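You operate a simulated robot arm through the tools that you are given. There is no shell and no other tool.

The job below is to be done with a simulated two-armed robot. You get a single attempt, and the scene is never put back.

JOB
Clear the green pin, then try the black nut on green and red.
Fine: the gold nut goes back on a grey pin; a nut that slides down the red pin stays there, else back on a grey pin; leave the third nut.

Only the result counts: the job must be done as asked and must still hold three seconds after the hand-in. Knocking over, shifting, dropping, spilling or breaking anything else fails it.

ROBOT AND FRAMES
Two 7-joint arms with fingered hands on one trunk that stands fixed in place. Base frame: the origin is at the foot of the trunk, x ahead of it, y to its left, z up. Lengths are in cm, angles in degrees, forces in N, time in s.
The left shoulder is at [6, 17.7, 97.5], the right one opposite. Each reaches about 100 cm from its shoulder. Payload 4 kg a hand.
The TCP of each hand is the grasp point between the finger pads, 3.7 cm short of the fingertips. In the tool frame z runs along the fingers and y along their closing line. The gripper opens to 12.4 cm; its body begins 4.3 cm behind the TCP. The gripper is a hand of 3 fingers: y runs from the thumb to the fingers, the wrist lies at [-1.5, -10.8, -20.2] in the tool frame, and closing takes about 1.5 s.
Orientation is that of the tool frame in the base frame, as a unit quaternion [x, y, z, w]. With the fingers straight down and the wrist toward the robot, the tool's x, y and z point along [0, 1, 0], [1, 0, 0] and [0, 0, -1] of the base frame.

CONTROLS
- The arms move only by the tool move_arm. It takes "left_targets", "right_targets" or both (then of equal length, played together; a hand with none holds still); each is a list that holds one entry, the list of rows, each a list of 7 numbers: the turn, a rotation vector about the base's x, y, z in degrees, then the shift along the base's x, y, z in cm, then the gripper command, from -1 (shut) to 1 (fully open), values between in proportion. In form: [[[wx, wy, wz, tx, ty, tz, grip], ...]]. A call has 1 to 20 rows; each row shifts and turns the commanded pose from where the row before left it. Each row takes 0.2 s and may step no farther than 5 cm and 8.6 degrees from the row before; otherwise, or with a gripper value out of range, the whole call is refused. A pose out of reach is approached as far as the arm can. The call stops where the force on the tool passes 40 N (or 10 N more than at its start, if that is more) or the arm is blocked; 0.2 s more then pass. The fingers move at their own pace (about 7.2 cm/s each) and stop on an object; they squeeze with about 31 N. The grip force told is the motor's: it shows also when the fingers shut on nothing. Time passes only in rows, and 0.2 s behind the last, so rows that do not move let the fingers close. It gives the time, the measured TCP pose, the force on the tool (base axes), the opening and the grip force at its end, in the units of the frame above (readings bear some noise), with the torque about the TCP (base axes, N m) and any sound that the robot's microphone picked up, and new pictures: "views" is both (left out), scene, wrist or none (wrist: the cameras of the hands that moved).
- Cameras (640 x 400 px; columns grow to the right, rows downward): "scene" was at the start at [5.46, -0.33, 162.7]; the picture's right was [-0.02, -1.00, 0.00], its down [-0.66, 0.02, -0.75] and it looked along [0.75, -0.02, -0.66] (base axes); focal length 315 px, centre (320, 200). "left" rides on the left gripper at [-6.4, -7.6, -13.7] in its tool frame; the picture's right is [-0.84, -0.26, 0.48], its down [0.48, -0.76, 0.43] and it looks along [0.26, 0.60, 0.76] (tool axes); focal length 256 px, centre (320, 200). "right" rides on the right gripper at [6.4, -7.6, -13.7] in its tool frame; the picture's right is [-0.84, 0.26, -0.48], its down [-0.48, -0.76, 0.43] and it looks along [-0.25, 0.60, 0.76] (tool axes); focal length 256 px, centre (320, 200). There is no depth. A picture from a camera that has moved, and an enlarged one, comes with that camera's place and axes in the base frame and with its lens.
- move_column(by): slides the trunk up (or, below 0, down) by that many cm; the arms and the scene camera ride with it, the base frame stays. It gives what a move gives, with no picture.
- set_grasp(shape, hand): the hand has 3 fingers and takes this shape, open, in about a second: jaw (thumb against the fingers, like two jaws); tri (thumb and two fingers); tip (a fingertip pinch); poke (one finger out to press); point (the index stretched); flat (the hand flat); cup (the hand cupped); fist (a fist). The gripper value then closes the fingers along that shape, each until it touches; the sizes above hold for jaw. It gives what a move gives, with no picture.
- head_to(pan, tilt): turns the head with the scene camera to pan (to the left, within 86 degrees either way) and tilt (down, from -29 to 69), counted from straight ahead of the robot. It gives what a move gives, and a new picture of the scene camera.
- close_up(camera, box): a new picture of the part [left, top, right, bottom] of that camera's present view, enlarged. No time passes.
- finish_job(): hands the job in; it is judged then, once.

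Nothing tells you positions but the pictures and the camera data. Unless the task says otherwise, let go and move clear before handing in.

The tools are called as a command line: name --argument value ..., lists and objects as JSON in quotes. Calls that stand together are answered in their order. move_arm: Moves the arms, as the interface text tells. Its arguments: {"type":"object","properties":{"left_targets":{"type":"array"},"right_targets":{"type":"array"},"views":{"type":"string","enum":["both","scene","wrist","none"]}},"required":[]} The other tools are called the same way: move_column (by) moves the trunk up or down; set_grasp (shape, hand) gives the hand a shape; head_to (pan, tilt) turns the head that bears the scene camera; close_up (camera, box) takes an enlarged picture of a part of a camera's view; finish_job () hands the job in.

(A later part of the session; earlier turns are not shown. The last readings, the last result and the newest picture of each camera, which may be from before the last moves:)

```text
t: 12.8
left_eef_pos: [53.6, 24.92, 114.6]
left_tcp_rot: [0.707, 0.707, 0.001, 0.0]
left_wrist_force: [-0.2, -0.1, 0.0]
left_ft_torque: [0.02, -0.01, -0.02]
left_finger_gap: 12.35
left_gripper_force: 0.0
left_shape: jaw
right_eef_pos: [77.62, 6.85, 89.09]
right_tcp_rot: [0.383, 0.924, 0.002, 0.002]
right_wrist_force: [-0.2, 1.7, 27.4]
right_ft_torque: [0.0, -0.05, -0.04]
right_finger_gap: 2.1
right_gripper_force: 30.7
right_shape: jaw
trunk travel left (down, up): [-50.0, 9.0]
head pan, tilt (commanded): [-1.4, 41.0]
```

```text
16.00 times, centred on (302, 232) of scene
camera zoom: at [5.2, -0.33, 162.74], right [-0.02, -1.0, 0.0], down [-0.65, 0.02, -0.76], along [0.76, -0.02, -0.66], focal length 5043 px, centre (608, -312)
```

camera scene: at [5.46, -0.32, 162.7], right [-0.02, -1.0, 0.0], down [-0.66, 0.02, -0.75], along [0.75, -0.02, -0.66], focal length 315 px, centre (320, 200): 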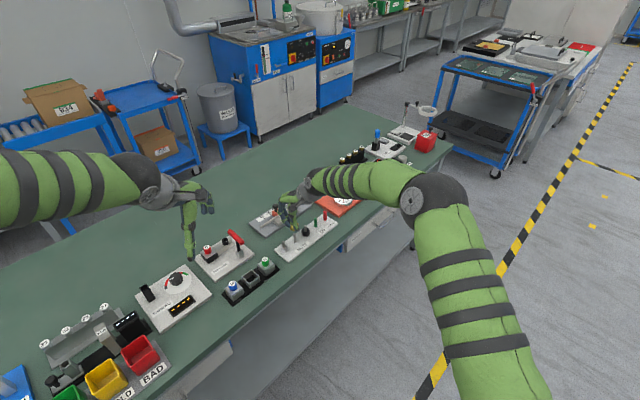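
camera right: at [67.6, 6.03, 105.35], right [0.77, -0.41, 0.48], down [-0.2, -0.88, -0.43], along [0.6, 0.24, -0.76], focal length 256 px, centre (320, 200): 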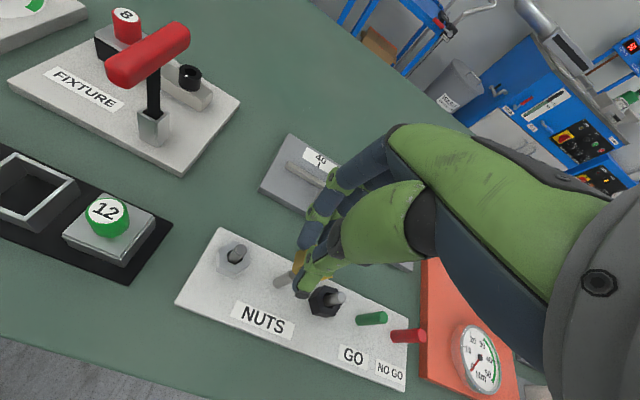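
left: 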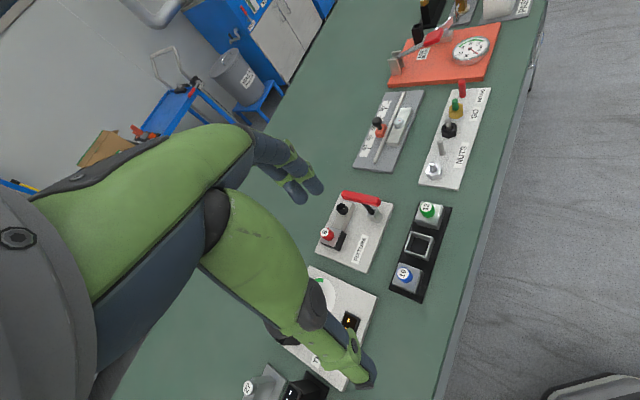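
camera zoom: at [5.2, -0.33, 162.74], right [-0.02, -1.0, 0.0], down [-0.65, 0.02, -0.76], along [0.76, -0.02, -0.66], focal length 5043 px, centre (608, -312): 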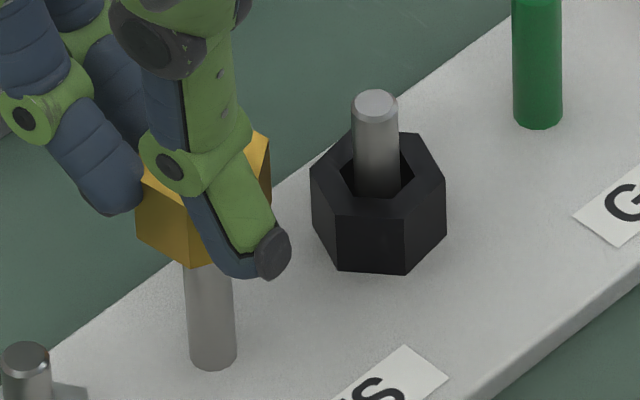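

The nut is resting on the pin top (27 N), so it's slightly off, and my present views are poor at judging x. I'll lift it a little, then bring the left hand round so its camera looks along -y at the pins.

move_arm --right_targets '[[[0, 0, 0, 0, 0, 0.3, -1], [0, 0, 0, 0, 0, 0.4, -1], [0, 0, 0, 0, 0, 0.3, -1], [0, 0, 0, 0, 0, 0, -1], [0, 0, 0, 0, 0, 0, -1], [0, 0, 0, 0, 0, 0, -1], [0, 0, 0, 0, 0, 0, -1], [0, 0, 0, 0, 0, 0, -1], [0, 0, 0, 0, 0, 0, -1], [0, 0, 0, 0, 0, 0, -1], [0, 0, 0, 0, 0, 0, -1], [0, 0, 0, 0, 0, 0, -1], [0, 0, 0, 0, 0, 0, -1]]]' --left_targets '[[[0, 0, -7.5, 2.72, 0.58, -1.34, 1], [0, 0, -7.5, 2.72, 0.58, -1.34, 1], [0, 0, -7.5, 2.72, 0.58, -1.34, 1], [0, 0, -7.5, 2.72, 0.58, -1.34, 1], [0, 0, -7.5, 2.72, 0.58, -1.34, 1], [0, 0, -7.5, 2.72, 0.58, -1.34, 1], [0, 0, -7.5, 2.72, 0.58, -1.34, 1], [0, 0, -7.5, 2.72, 0.58, -1.34, 1], [0, 0, -7.5, 2.72, 0.58, -1.34, 1], [0, 0, -7.5, 2.72, 0.58, -1.34, 1], [0, 0, -7.5, 2.72, 0.58, -1.34, 1], [0, 0, -7.5, 2.72, 0.58, -1.34, 1], [0, 0, 0, 0, 0, 0, 1]]]'

```text
t: 15.6
left_eef_pos: [79.08, 32.37, 98.33]
left_tcp_rot: [1.0, 0.0, 0.0, 0.001]
left_wrist_force: [-0.5, 0.0, 0.3]
left_ft_torque: [-0.03, -0.04, 0.06]
left_finger_gap: 12.38
left_gripper_force: 0.1
left_shape: jaw
left hand out of reach, approached as far as the arm can: row 11, 12
right_eef_pos: [77.71, 6.85, 89.76]
right_tcp_rot: [0.382, 0.924, 0.001, 0.001]
right_wrist_force: [-0.3, 0.4, -0.5]
right_ft_torque: [-0.02, 0.01, 0.0]
right_finger_gap: 2.06
right_gripper_force: 30.8
right_shape: jaw
trunk travel left (down, up): [-50.0, 9.0]
head pan, tilt (commanded): [-1.4, 41.0]
camera scene: at [5.42, -0.31, 162.7], right [-0.02, -1.0, 0.0], down [-0.66, 0.02, -0.75], along [0.75, -0.02, -0.66], focal length 315 px, centre (320, 200)
camera right: at [67.65, 5.99, 103.37], right [0.77, -0.41, 0.48], down [-0.2, -0.88, -0.43], along [0.6, 0.24, -0.76], focal length 256 px, centre (320, 200)
camera left: at [72.61, 40.06, 111.87], right [-0.84, 0.26, -0.48], down [0.48, 0.76, -0.43], along [0.25, -0.6, -0.76], focal length 256 px, centre (320, 200)
```

scene: 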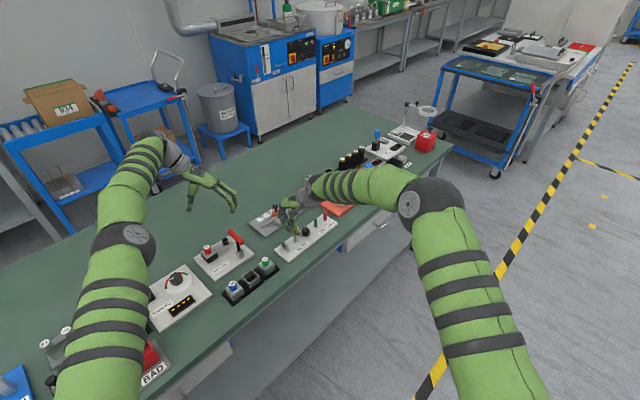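
right: 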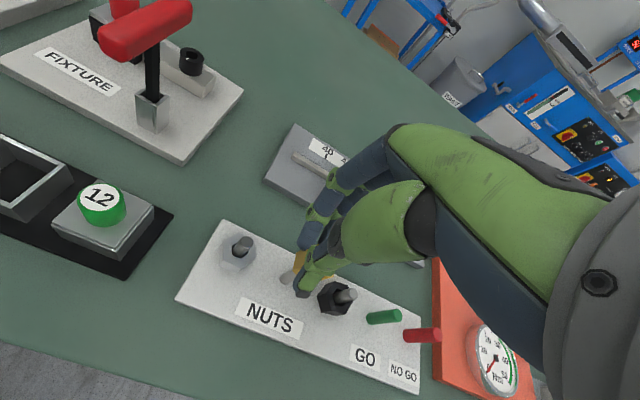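
left: 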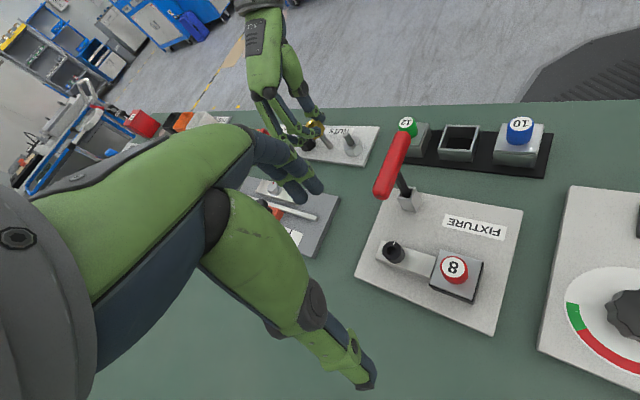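

The left camera now sees the gold nut, grey pin and the row from the +y side. I'll enlarge it.

close_up --camera "left" --box '[290, 105, 340, 155]'

close_up --camera "scene" --box '[292, 222, 312, 242]'

close_up --camera "right" --box '[270, 240, 330, 300]'

```text
8.00 times, centred on (315, 130) of left
camera zoom: at [72.61, 40.06, 111.87], right [-0.84, 0.26, -0.48], down [0.48, 0.76, -0.43], along [0.25, -0.6, -0.76], focal length 2048 px, centre (360, 760)
```

zoom: 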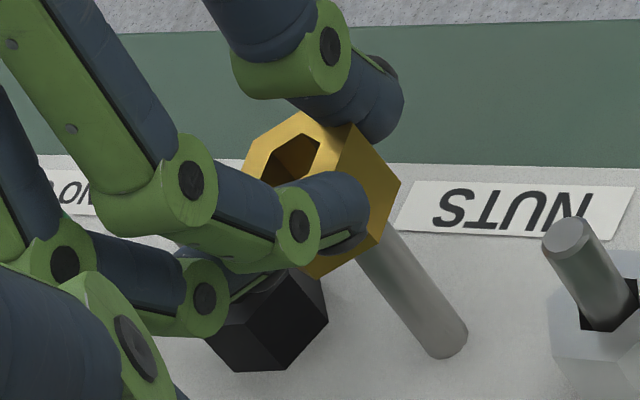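

```text
16.00 times, centred on (302, 232) of scene
camera zoom: at [5.42, -0.31, 162.7], right [-0.02, -1.0, 0.0], down [-0.66, 0.02, -0.75], along [0.75, -0.02, -0.66], focal length 5043 px, centre (608, -312)
```

zoom: 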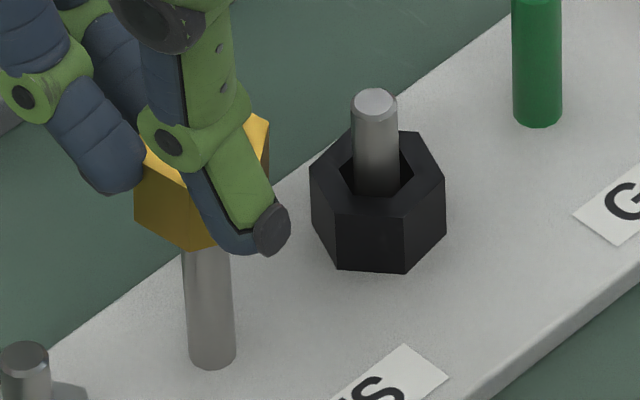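

```text
6.67 times, centred on (300, 270) of right
camera zoom: at [67.65, 5.99, 103.37], right [0.77, -0.41, 0.48], down [-0.2, -0.88, -0.43], along [0.6, 0.24, -0.76], focal length 1707 px, centre (453, -267)
```

zoom: 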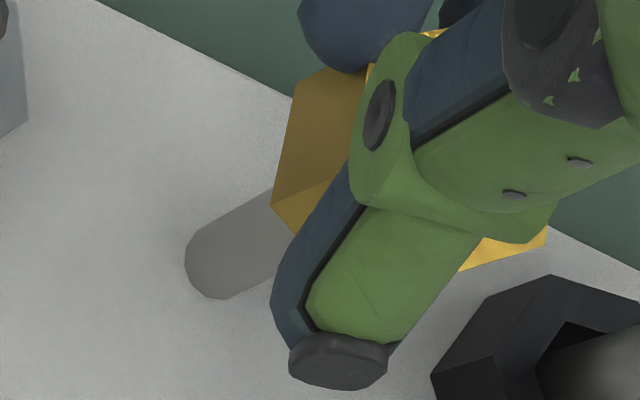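

From the new side view the nut sits about 0.27 cm too far in +x (and 0.06 cm short in y). I'll shift the right hand by (-0.27, +0.06) and lower again gently.

move_arm --right_targets '[[[0, 0, 0, -0.14, 0.03, 0, -1], [0, 0, 0, -0.13, 0.03, 0, -1], [0, 0, 0, 0, 0, -0.2, -1], [0, 0, 0, 0, 0, -0.2, -1], [0, 0, 0, 0, 0, -0.2, -1], [0, 0, 0, 0, 0, -0.2, -1], [0, 0, 0, 0, 0, -0.2, -1], [0, 0, 0, 0, 0, 0, -1]]]' --views "none"

close_up --camera "left" --box '[290, 105, 340, 155]'

close_up --camera "scene" --box '[292, 222, 312, 242]'

```text
t: 17.4
left_eef_pos: [79.02, 32.41, 98.17]
left_tcp_rot: [1.0, 0.0, 0.0, 0.0]
left_wrist_force: [0.1, -0.2, 0.4]
left_ft_torque: [-0.03, -0.05, 0.01]
left_finger_gap: 12.38
left_gripper_force: 0.0
left_shape: jaw
right_eef_pos: [77.29, 6.97, 88.67]
right_tcp_rot: [0.383, 0.924, 0.0, 0.0]
right_wrist_force: [-1.0, 0.1, -0.5]
right_ft_torque: [0.01, -0.03, -0.03]
right_finger_gap: 2.02
right_gripper_force: 31.0
right_shape: jaw
trunk travel left (down, up): [-50.0, 9.0]
head pan, tilt (commanded): [-1.4, 41.0]
```

```text
8.00 times, centred on (315, 130) of left
camera zoom: at [72.65, 40.04, 111.86], right [-0.84, 0.26, -0.48], down [0.48, 0.76, -0.43], along [0.26, -0.6, -0.76], focal length 2048 px, centre (360, 760)
```

zoom: 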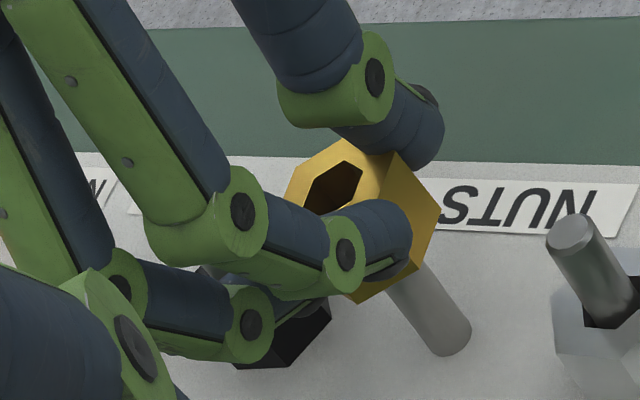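

```text
16.00 times, centred on (302, 232) of scene
camera zoom: at [5.48, -0.32, 162.7], right [-0.02, -1.0, 0.0], down [-0.66, 0.02, -0.75], along [0.75, -0.02, -0.66], focal length 5043 px, centre (608, -312)
```

zoom: 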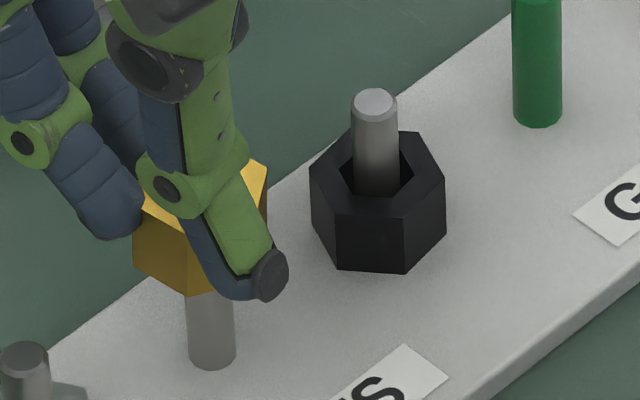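

The nut slipped over the pin top with no resistance. I'll slide it down to the board.

move_arm --right_targets '[[[0, 0, 0, 0, 0, -0.3, -1], [0, 0, 0, 0, 0, -0.3, -1], [0, 0, 0, 0, 0, -0.3, -1], [0, 0, 0, 0, 0, -0.3, -1], [0, 0, 0, 0, 0, -0.3, -1], [0, 0, 0, 0, 0, -0.3, -1], [0, 0, 0, 0, 0, -0.3, -1], [0, 0, 0, 0, 0, -0.3, -1], [0, 0, 0, 0, 0, 0, -1]]]' --views "none"

close_up --camera "left" --box '[290, 105, 340, 155]'

close_up --camera "scene" --box '[292, 222, 312, 242]'

```text
t: 19.4
left_eef_pos: [79.05, 32.31, 98.26]
left_tcp_rot: [1.0, 0.0, 0.0, 0.0]
left_wrist_force: [0.4, -0.8, 0.4]
left_ft_torque: [-0.02, 0.01, -0.03]
left_finger_gap: 12.4
left_gripper_force: 0.0
left_shape: jaw
right_eef_pos: [77.32, 6.84, 86.3]
right_tcp_rot: [0.382, 0.924, 0.0, 0.001]
right_wrist_force: [-0.3, -1.2, 0.5]
right_ft_torque: [-0.01, -0.02, -0.01]
right_finger_gap: 1.99
right_gripper_force: 30.8
right_shape: jaw
trunk travel left (down, up): [-50.0, 9.0]
head pan, tilt (commanded): [-1.4, 41.0]
```

```text
8.00 times, centred on (315, 130) of left
camera zoom: at [72.65, 40.03, 111.87], right [-0.84, 0.26, -0.48], down [0.48, 0.76, -0.43], along [0.26, -0.6, -0.76], focal length 2048 px, centre (360, 760)
```

zoom: 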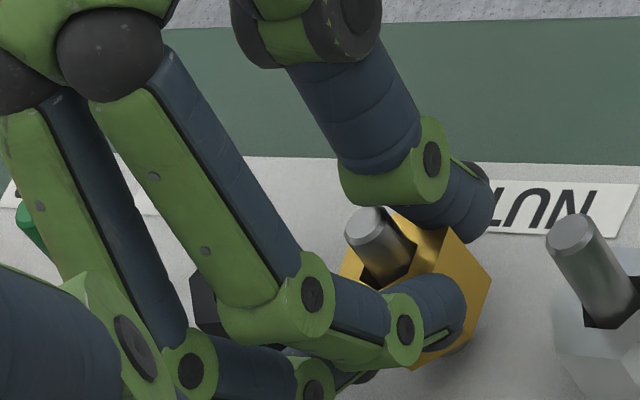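

```text
16.00 times, centred on (302, 232) of scene
camera zoom: at [5.48, -0.32, 162.7], right [-0.02, -1.0, 0.0], down [-0.66, 0.02, -0.75], along [0.75, -0.02, -0.66], focal length 5043 px, centre (608, -312)
```

zoom: 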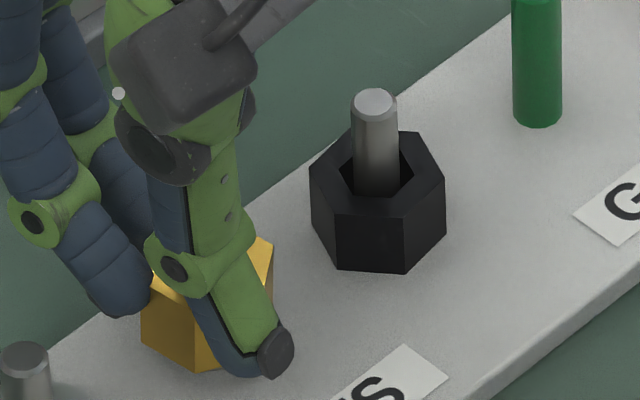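

The nut is on the grey pin and nearly down. I'll lower the rest of the way to the board.

move_arm --right_targets '[[[0, 0, 0, 0, 0, -0.2, -1], [0, 0, 0, 0, 0, -0.2, -1], [0, 0, 0, 0, 0, -0.2, -1], [0, 0, 0, 0, 0, -0.15, -1], [0, 0, 0, 0, 0, 0, -1]]]' --views "none"

close_up --camera "scene" --box '[292, 222, 312, 242]'

```text
t: 20.6
left_eef_pos: [79.06, 32.42, 98.31]
left_tcp_rot: [1.0, 0.0, -0.001, 0.0]
left_wrist_force: [0.5, -0.1, 0.2]
left_ft_torque: [-0.02, -0.01, -0.02]
left_finger_gap: 12.39
left_gripper_force: 0.0
left_shape: jaw
right_eef_pos: [77.38, 6.87, 85.61]
right_tcp_rot: [0.383, 0.924, 0.0, 0.0]
right_wrist_force: [-2.0, 0.6, 0.9]
right_ft_torque: [-0.03, 0.03, 0.0]
right_finger_gap: 2.06
right_gripper_force: 31.4
right_shape: jaw
trunk travel left (down, up): [-50.0, 9.0]
head pan, tilt (commanded): [-1.4, 41.0]
```

```text
16.00 times, centred on (302, 232) of scene
camera zoom: at [5.44, -0.32, 162.7], right [-0.02, -1.0, 0.0], down [-0.66, 0.02, -0.75], along [0.75, -0.02, -0.66], focal length 5043 px, centre (608, -312)
```

zoom: 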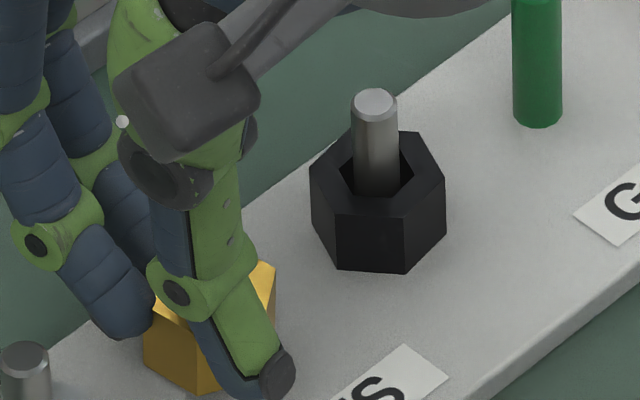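

move_arm --right_targets '[[[0, 0, 0, 0, 0, -0.15, -1], [0, 0, 0, 0, 0, -0.15, -1], [0, 0, 0, 0, 0, 0, -1]]]' --views "none"

```text
t: 21.4
left_eef_pos: [79.0, 32.38, 98.33]
left_tcp_rot: [1.0, 0.0, 0.0, 0.0]
left_wrist_force: [-0.2, -0.5, 0.2]
left_ft_torque: [-0.01, 0.01, -0.02]
left_finger_gap: 12.42
left_gripper_force: 0.1
left_shape: jaw
right_eef_pos: [77.33, 6.95, 85.34]
right_tcp_rot: [0.382, 0.924, 0.0, 0.0]
right_wrist_force: [-3.3, 0.4, 5.2]
right_ft_torque: [-0.03, 0.01, 0.0]
right_finger_gap: 2.03
right_gripper_force: 30.5
right_shape: jaw
trunk travel left (down, up): [-50.0, 9.0]
head pan, tilt (commanded): [-1.4, 41.0]
```

The nut is seated on the board (5 N contact). I'll release it and rise straight up.

move_arm --right_targets '[[[0, 0, 0, 0, 0, 0.1, -0.6], [0, 0, 0, 0, 0, 0, -0.3], [0, 0, 0, 0, 0, 0, 0.0], [0, 0, 0, 0, 0, 0, 0.0], [0, 0, 0, 0, 0, 0, 0.0], [0, 0, 0, 0, 0, 1.5, 0.0], [0, 0, 0, 0, 0, 2, 0.0], [0, 0, 0, 0, 0, 2, 0.0], [0, 0, 0, 0, 0, 1.5, 0.0], [0, 0, 0, 0, 0, 0, 0.0]]]'

close_up --camera "right" --box '[190, 180, 430, 380]'

close_up --camera "scene" --box '[290, 205, 330, 255]'

close_up --camera "left" --box '[260, 95, 370, 185]'

```text
t: 23.6
left_eef_pos: [79.01, 32.39, 98.3]
left_tcp_rot: [1.0, 0.001, 0.0, 0.0]
left_wrist_force: [0.5, 0.4, 0.1]
left_ft_torque: [0.0, -0.04, 0.02]
left_finger_gap: 12.38
left_gripper_force: 0.2
left_shape: jaw
right_eef_pos: [77.35, 7.02, 92.35]
right_tcp_rot: [0.383, 0.924, 0.0, 0.001]
right_wrist_force: [0.0, -0.1, 0.8]
right_ft_torque: [-0.02, -0.03, 0.0]
right_finger_gap: 6.17
right_gripper_force: 0.0
right_shape: jaw
trunk travel left (down, up): [-50.0, 9.0]
head pan, tilt (commanded): [-1.4, 41.0]
camera scene: at [5.48, -0.32, 162.7], right [-0.02, -1.0, 0.0], down [-0.66, 0.02, -0.75], along [0.75, -0.02, -0.66], focal length 315 px, centre (320, 200)
camera right: at [67.42, 6.07, 105.99], right [0.77, -0.41, 0.48], down [-0.2, -0.88, -0.43], along [0.6, 0.24, -0.76], focal length 256 px, centre (320, 200)
```

scene: 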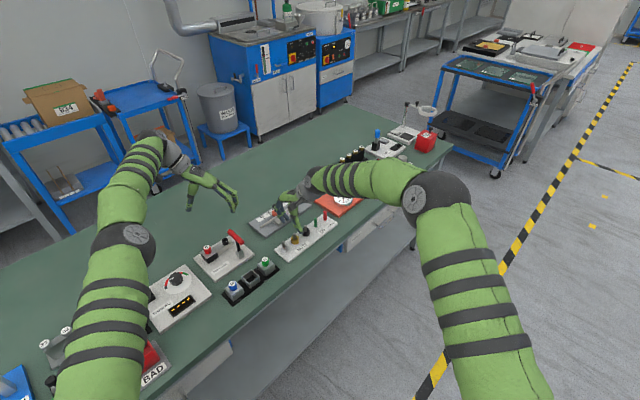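
right: 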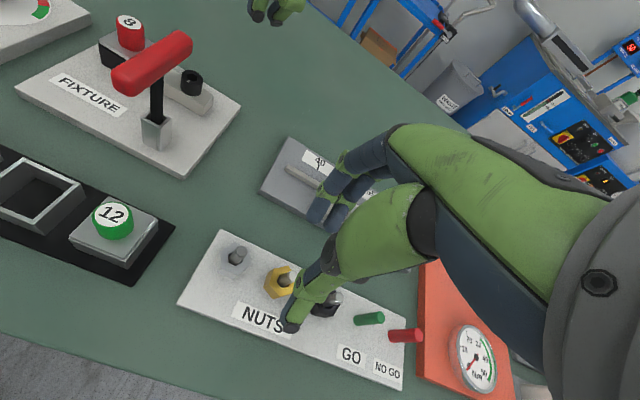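

```text
2.00 times, centred on (310, 280) of right
camera zoom: at [67.42, 6.07, 105.99], right [0.77, -0.41, 0.48], down [-0.2, -0.88, -0.43], along [0.6, 0.24, -0.76], focal length 512 px, centre (340, 40)
```

zoom: 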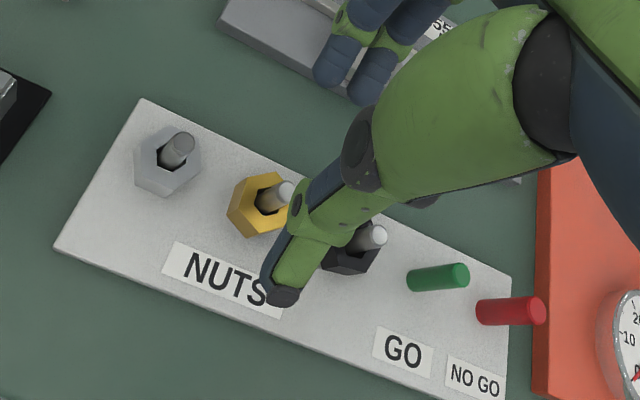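

```text
8.00 times, centred on (310, 230) of scene
camera zoom: at [5.48, -0.32, 162.7], right [-0.02, -1.0, 0.0], down [-0.66, 0.02, -0.75], along [0.75, -0.02, -0.66], focal length 2522 px, centre (400, -40)
```

zoom: 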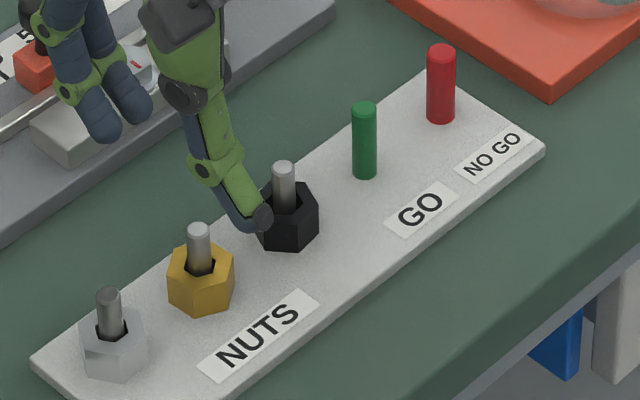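

```text
4.44 times, centred on (315, 140) of left
camera zoom: at [72.65, 40.04, 111.86], right [-0.84, 0.26, -0.48], down [0.48, 0.76, -0.43], along [0.26, -0.6, -0.76], focal length 1138 px, centre (342, 467)
```

zoom: 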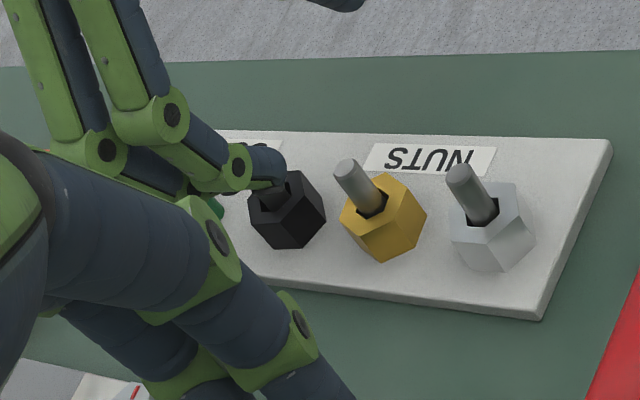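

The gold nut sits flat on the grey pin. Next is the black nut: its flats face about 56°, so I'll turn the hand by +10.7° and place it over the black nut.

move_arm --right_targets '[[[0, 0, 5.35, 1.3, -1.2, 0, 0.0], [0, 0, 5.35, 1.3, -1.2, 0, 0.0], [0, 0, 0, 1.13, -1.13, 0, 0.0], [0, 0, 0, 0, 0, 0, 0.0]]]'

close_up --camera "right" --box '[220, 160, 420, 340]'

close_up --camera "scene" --box '[295, 210, 320, 240]'

close_up --camera "left" --box '[270, 105, 330, 165]'

```text
t: 24.6
left_eef_pos: [79.08, 32.47, 98.25]
left_tcp_rot: [1.0, 0.0, 0.0, -0.001]
left_wrist_force: [0.7, 0.2, -0.1]
left_ft_torque: [0.01, -0.01, 0.01]
left_finger_gap: 12.42
left_gripper_force: 0.0
left_shape: jaw
right_eef_pos: [81.04, 3.34, 92.47]
right_tcp_rot: [0.295, 0.956, 0.0, 0.0]
right_wrist_force: [-0.4, -0.3, 0.4]
right_ft_torque: [0.04, 0.02, 0.0]
right_finger_gap: 6.17
right_gripper_force: 0.1
right_shape: jaw
trunk travel left (down, up): [-50.0, 9.0]
head pan, tilt (commanded): [-1.4, 41.0]
camera scene: at [5.48, -0.32, 162.7], right [-0.02, -1.0, 0.0], down [-0.66, 0.02, -0.75], along [0.75, -0.02, -0.66], focal length 315 px, centre (320, 200)
camera right: at [71.46, 0.69, 106.07], right [0.84, -0.26, 0.48], down [-0.03, -0.9, -0.43], along [0.55, 0.35, -0.76], focal length 256 px, centre (320, 200)
```

scene: 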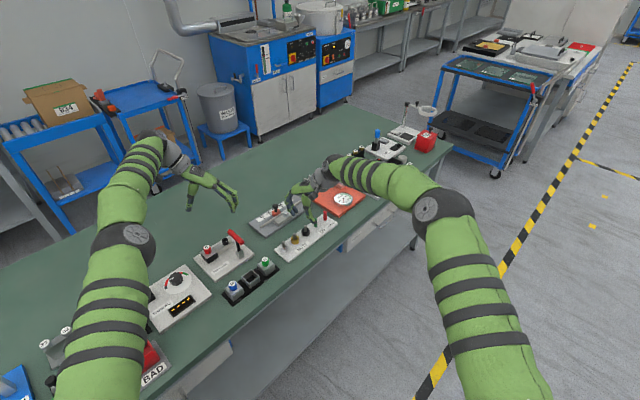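
right: 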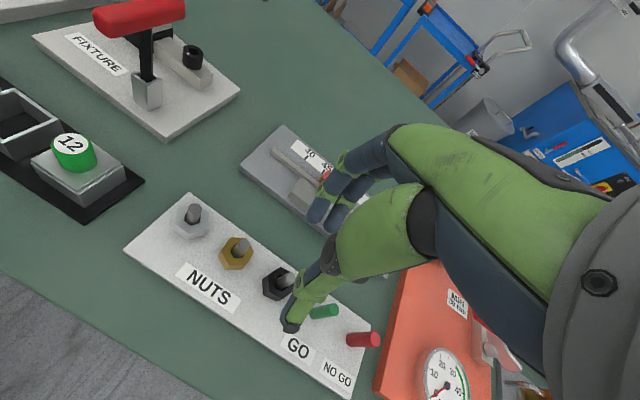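

```text
2.22 times, centred on (320, 250) of right
camera zoom: at [71.46, 0.69, 106.07], right [0.84, -0.26, 0.48], down [-0.03, -0.9, -0.43], along [0.55, 0.35, -0.76], focal length 569 px, centre (320, 89)
```

zoom: 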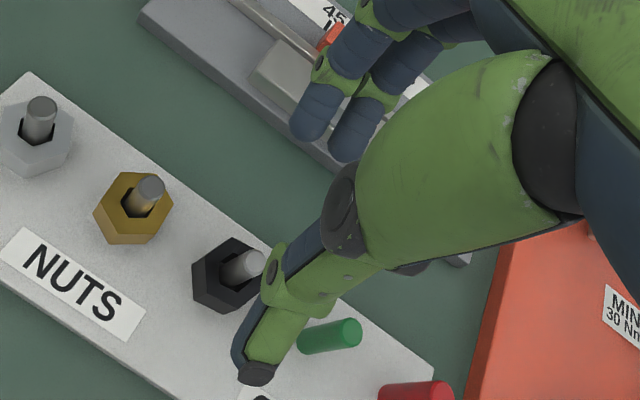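

```text
13.33 times, centred on (308, 225) of scene
camera zoom: at [5.48, -0.32, 162.7], right [-0.02, -1.0, 0.0], down [-0.66, 0.02, -0.75], along [0.75, -0.02, -0.66], focal length 4203 px, centre (487, -133)
```

zoom: 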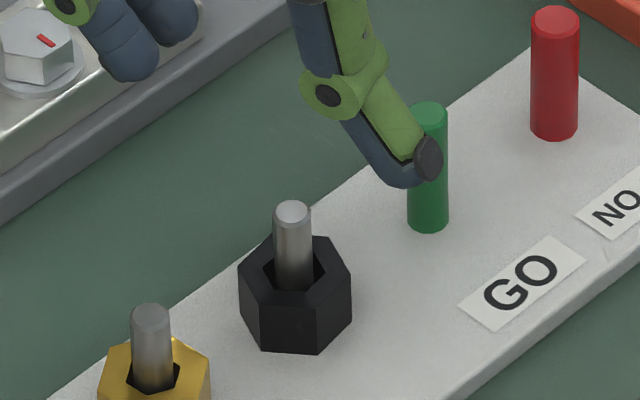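

```text
6.67 times, centred on (300, 135) of left
camera zoom: at [72.65, 40.04, 111.87], right [-0.84, 0.26, -0.48], down [0.48, 0.76, -0.43], along [0.26, -0.6, -0.76], focal length 1707 px, centre (453, 633)
```

zoom: 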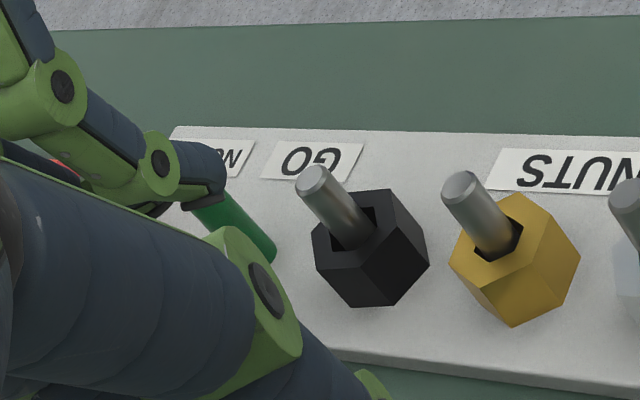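

close_up --camera "right" --box '[255, 240, 315, 300]'

close_up --camera "left" --box '[290, 115, 320, 145]'

close_up --camera "scene" --box '[296, 221, 312, 237]'

```text
6.67 times, centred on (285, 270) of right
camera zoom: at [71.46, 0.69, 106.07], right [0.84, -0.26, 0.48], down [-0.03, -0.9, -0.43], along [0.55, 0.35, -0.76], focal length 1707 px, centre (553, -267)
```

zoom: 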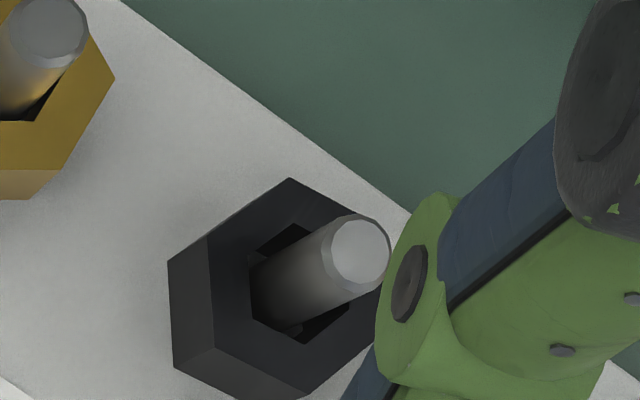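

```text
13.33 times, centred on (305, 130) of left
camera zoom: at [72.65, 40.04, 111.87], right [-0.84, 0.26, -0.48], down [0.48, 0.76, -0.43], along [0.26, -0.6, -0.76], focal length 3413 px, centre (520, 1133)
```

zoom: 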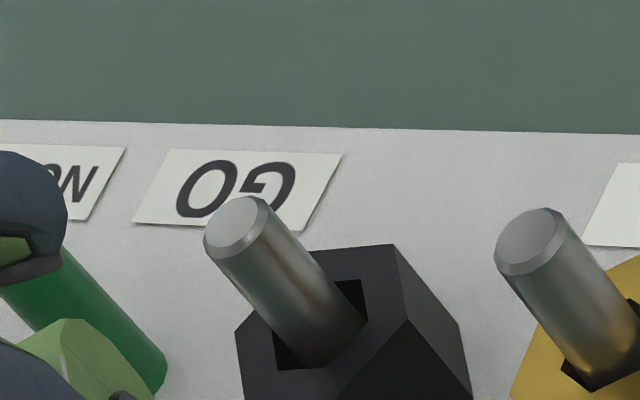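

```text
16.00 times, centred on (304, 229) of scene
camera zoom: at [5.48, -0.32, 162.7], right [-0.02, -1.0, 0.0], down [-0.66, 0.02, -0.75], along [0.75, -0.02, -0.66], focal length 5043 px, centre (576, -264)
```

zoom: 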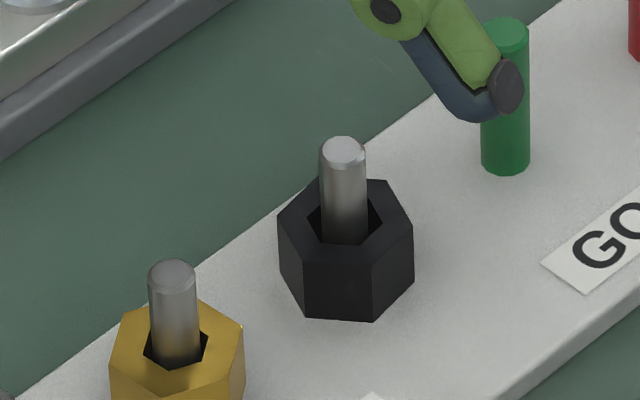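

The black nut's centre is about 0.3 cm off the hand's closing line; I'll correct by (-0.08, -0.27), go down and check before closing.

move_arm --right_targets '[[[0, 0, 0, -0.08, -0.27, 0, 0.0], [0, 0, 0, 0, 0, -1.5, 0.0], [0, 0, 0, 0, 0, -1.5, 0.0], [0, 0, 0, 0, 0, -1.5, 0.0], [0, 0, 0, 0, 0, -1.0, 0.0], [0, 0, 0, 0, 0, -0.9, 0.0], [0, 0, 0, 0, 0, -0.7, 0.0], [0, 0, 0, 0, 0, 0, 0.0]]]'

close_up --camera "right" --box '[220, 180, 400, 340]'

close_up --camera "scene" --box '[292, 212, 324, 240]'

close_up --camera "left" --box '[270, 105, 330, 165]'

```text
t: 26.4
left_eef_pos: [79.1, 32.38, 98.33]
left_tcp_rot: [1.0, 0.0, 0.0, 0.001]
left_wrist_force: [1.0, 0.6, -0.5]
left_ft_torque: [0.07, 0.0, 0.01]
left_finger_gap: 12.41
left_gripper_force: 0.1
left_shape: jaw
right_eef_pos: [80.94, 3.04, 85.42]
right_tcp_rot: [0.295, 0.955, 0.0, 0.0]
right_wrist_force: [-0.1, -0.9, 0.8]
right_ft_torque: [0.01, 0.0, -0.03]
right_finger_gap: 6.17
right_gripper_force: 0.1
right_shape: jaw
trunk travel left (down, up): [-50.0, 9.0]
head pan, tilt (commanded): [-1.4, 41.0]
camera scene: at [5.47, -0.32, 162.7], right [-0.02, -1.0, 0.0], down [-0.66, 0.02, -0.75], along [0.75, -0.02, -0.66], focal length 315 px, centre (320, 200)
camera right: at [71.32, 0.36, 98.98], right [0.84, -0.26, 0.48], down [-0.03, -0.9, -0.43], along [0.55, 0.35, -0.76], focal length 256 px, centre (320, 200)
```

scene: 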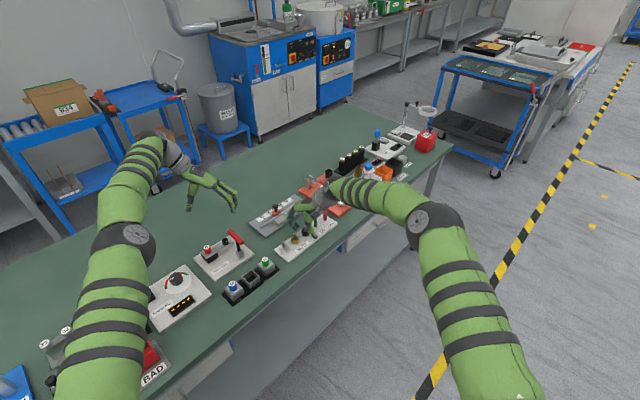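
right: 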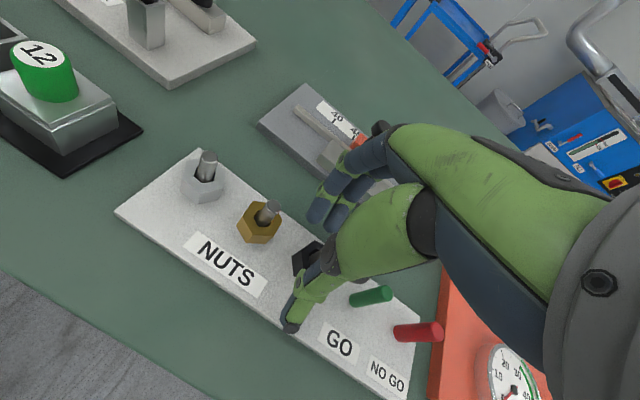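

```text
2.50 times, centred on (310, 260) of right
camera zoom: at [71.32, 0.36, 98.98], right [0.84, -0.26, 0.48], down [-0.03, -0.9, -0.43], along [0.55, 0.35, -0.76], focal length 640 px, centre (345, 50)
```

zoom: 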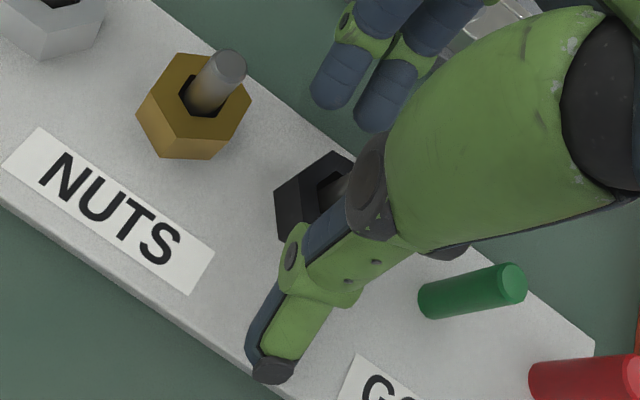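

```text
14.29 times, centred on (308, 226) of scene
camera zoom: at [5.47, -0.32, 162.7], right [-0.02, -1.0, 0.0], down [-0.66, 0.02, -0.75], along [0.75, -0.02, -0.66], focal length 4503 px, centre (491, -171)
```

zoom: 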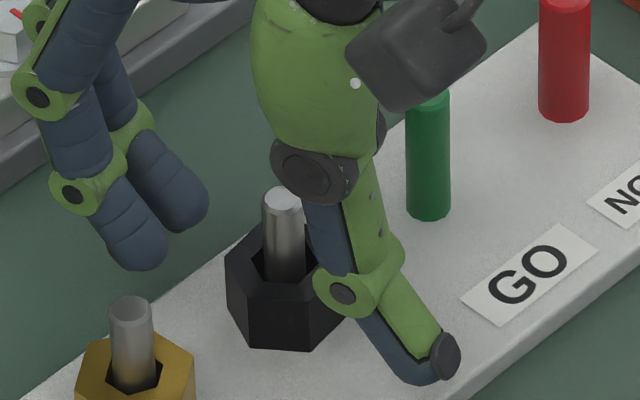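

```text
6.67 times, centred on (300, 135) of left
camera zoom: at [72.64, 40.03, 111.87], right [-0.84, 0.26, -0.48], down [0.48, 0.76, -0.43], along [0.26, -0.6, -0.76], focal length 1707 px, centre (453, 633)
```

zoom: 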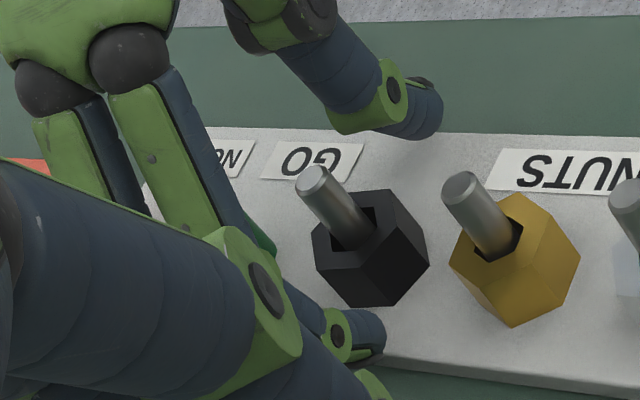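

The nut lies between the finger pair and the thumb. I'll close the hand on it.

move_arm --right_targets '[[[0, 0, 0, 0, 0, 0, -0.3], [0, 0, 0, 0, 0, 0, -0.6], [0, 0, 0, 0, 0, 0, -1], [0, 0, 0, 0, 0, 0, -1], [0, 0, 0, 0, 0, 0, -1], [0, 0, 0, 0, 0, 0, -1]]]' --views "none"

close_up --camera "right" --box '[220, 180, 400, 340]'

close_up --camera "scene" --box '[292, 212, 324, 240]'

close_up --camera "left" --box '[270, 105, 330, 165]'

```text
t: 27.8
left_eef_pos: [79.09, 32.32, 98.38]
left_tcp_rot: [1.0, 0.0, 0.0, 0.0]
left_wrist_force: [0.0, -0.6, -0.6]
left_ft_torque: [-0.02, 0.03, 0.02]
left_finger_gap: 12.39
left_gripper_force: 0.1
left_shape: jaw
right_eef_pos: [80.81, 3.0, 85.43]
right_tcp_rot: [0.295, 0.955, 0.0, 0.0]
right_wrist_force: [-1.7, 0.4, 1.6]
right_ft_torque: [-0.04, 0.09, -0.04]
right_finger_gap: 1.89
right_gripper_force: 31.3
right_shape: jaw
trunk travel left (down, up): [-50.0, 9.0]
head pan, tilt (commanded): [-1.4, 41.0]
```

```text
2.50 times, centred on (310, 260) of right
camera zoom: at [71.3, 0.36, 99.01], right [0.84, -0.26, 0.48], down [-0.03, -0.9, -0.43], along [0.55, 0.35, -0.76], focal length 640 px, centre (345, 50)
```

zoom: 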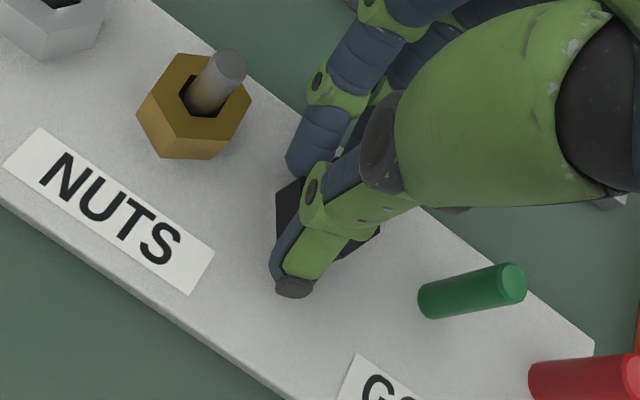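

```text
14.29 times, centred on (308, 226) of scene
camera zoom: at [5.44, -0.33, 162.7], right [-0.02, -1.0, 0.0], down [-0.66, 0.02, -0.75], along [0.75, -0.02, -0.66], focal length 4503 px, centre (491, -171)
```

zoom: 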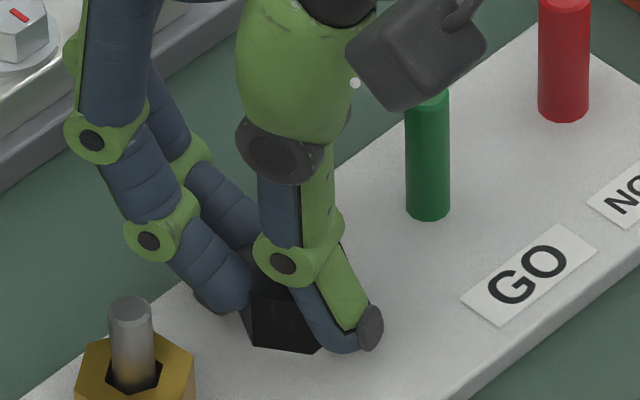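

```text
6.67 times, centred on (300, 135) of left
camera zoom: at [72.62, 40.02, 111.89], right [-0.84, 0.26, -0.48], down [0.48, 0.76, -0.43], along [0.26, -0.6, -0.76], focal length 1707 px, centre (453, 633)
```

zoom: 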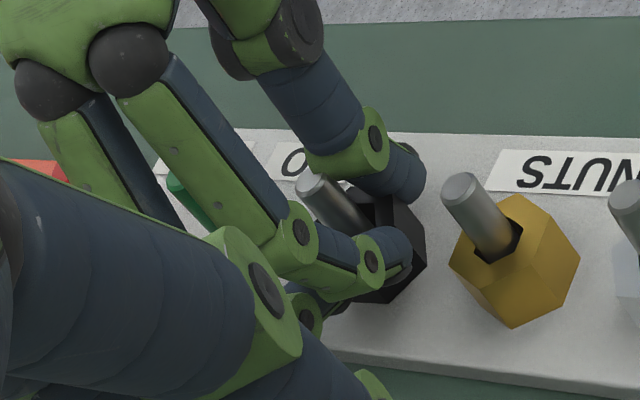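

The black nut is held with little side load. I'll lift it straight up clear of its pin.

move_arm --right_targets '[[[0, 0, 0, 0, 0, 0.5, -1], [0, 0, 0, 0, 0, 1.0, -1], [0, 0, 0, 0, 0, 1.5, -1], [0, 0, 0, 0, 0, 1.5, -1], [0, 0, 0, 0, 0, 1.0, -1], [0, 0, 0, 0, 0, 1.0, -1], [0, 0, 0, 0, 0, 0, -1]]]' --views "none"

close_up --camera "right" --box '[220, 180, 400, 340]'

close_up --camera "scene" --box '[292, 206, 324, 238]'

close_up --camera "left" --box '[270, 95, 330, 155]'

```text
t: 29.4
left_eef_pos: [79.0, 32.36, 98.35]
left_tcp_rot: [1.0, -0.001, 0.001, 0.0]
left_wrist_force: [0.8, 0.4, 0.8]
left_ft_torque: [0.03, 0.02, 0.0]
left_finger_gap: 12.4
left_gripper_force: 0.1
left_shape: jaw
right_eef_pos: [81.07, 2.99, 91.82]
right_tcp_rot: [0.294, 0.956, 0.0, 0.0]
right_wrist_force: [0.1, -0.4, -0.1]
right_ft_torque: [0.05, 0.0, 0.0]
right_finger_gap: 1.86
right_gripper_force: 30.7
right_shape: jaw
trunk travel left (down, up): [-50.0, 9.0]
head pan, tilt (commanded): [-1.4, 41.0]
```

```text
2.50 times, centred on (310, 260) of right
camera zoom: at [71.38, 0.38, 105.45], right [0.84, -0.26, 0.48], down [-0.03, -0.9, -0.43], along [0.55, 0.35, -0.76], focal length 640 px, centre (345, 50)
```

zoom: 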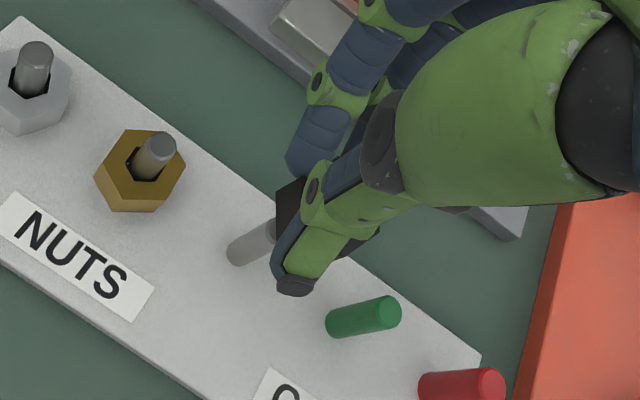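

```text
12.50 times, centred on (308, 222) of scene
camera zoom: at [5.48, -0.32, 162.7], right [-0.02, -1.0, 0.0], down [-0.66, 0.02, -0.75], along [0.75, -0.02, -0.66], focal length 3940 px, centre (470, -75)
```

zoom: 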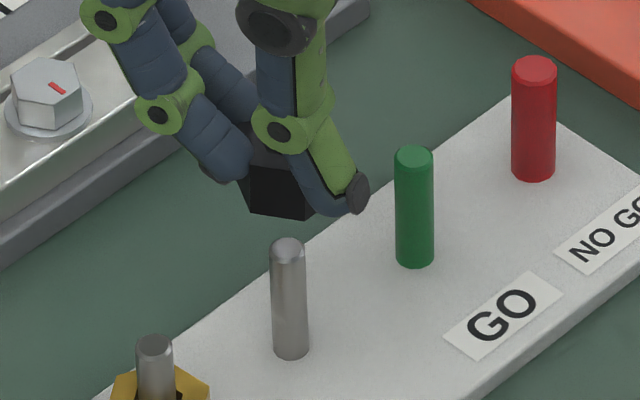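

```text
6.67 times, centred on (300, 125) of left
camera zoom: at [72.65, 40.03, 111.86], right [-0.84, 0.26, -0.48], down [0.48, 0.76, -0.43], along [0.26, -0.6, -0.76], focal length 1707 px, centre (453, 700)
```

zoom: 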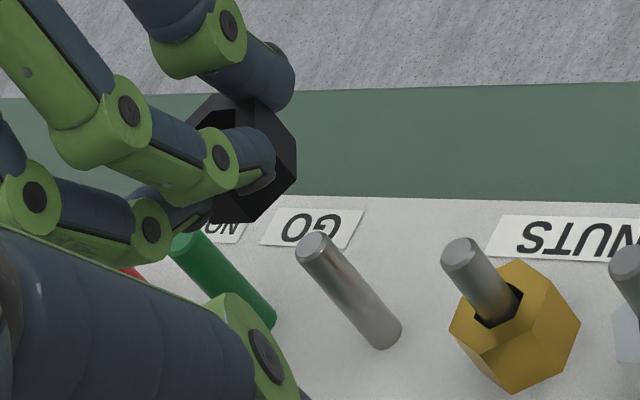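

close_up --camera "scene" --box '[300, 210, 316, 226]'

close_up --camera "left" --box '[280, 98, 310, 128]'

close_up --camera "right" --box '[270, 230, 330, 290]'

```text
16.00 times, centred on (308, 218) of scene
camera zoom: at [5.48, -0.32, 162.7], right [-0.02, -1.0, 0.0], down [-0.66, 0.02, -0.75], along [0.75, -0.02, -0.66], focal length 5043 px, centre (512, -88)
```

zoom: 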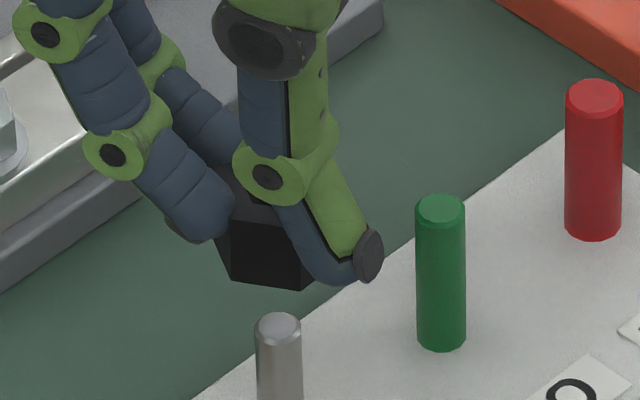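

```text
13.33 times, centred on (295, 113) of left
camera zoom: at [72.65, 40.03, 111.86], right [-0.84, 0.26, -0.48], down [0.48, 0.76, -0.43], along [0.26, -0.6, -0.76], focal length 3413 px, centre (653, 1360)
```

zoom: 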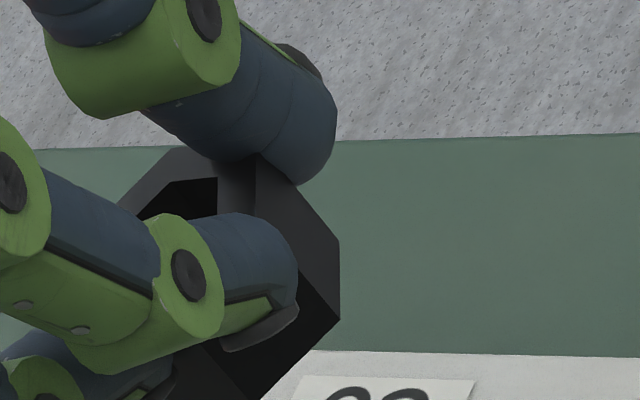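

```text
6.67 times, centred on (300, 260) of right
camera zoom: at [71.38, 0.38, 105.45], right [0.84, -0.26, 0.48], down [-0.03, -0.9, -0.43], along [0.55, 0.35, -0.76], focal length 1707 px, centre (453, -200)
```

zoom: 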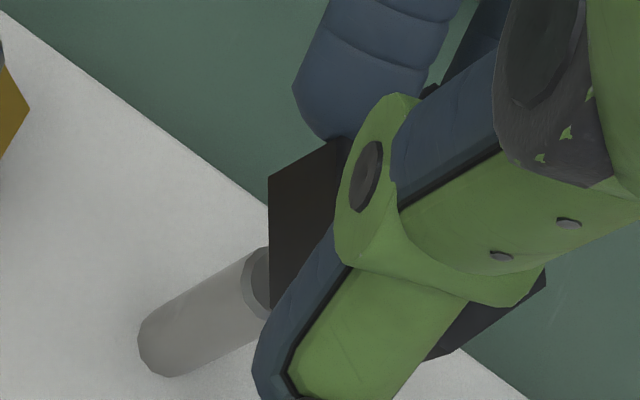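

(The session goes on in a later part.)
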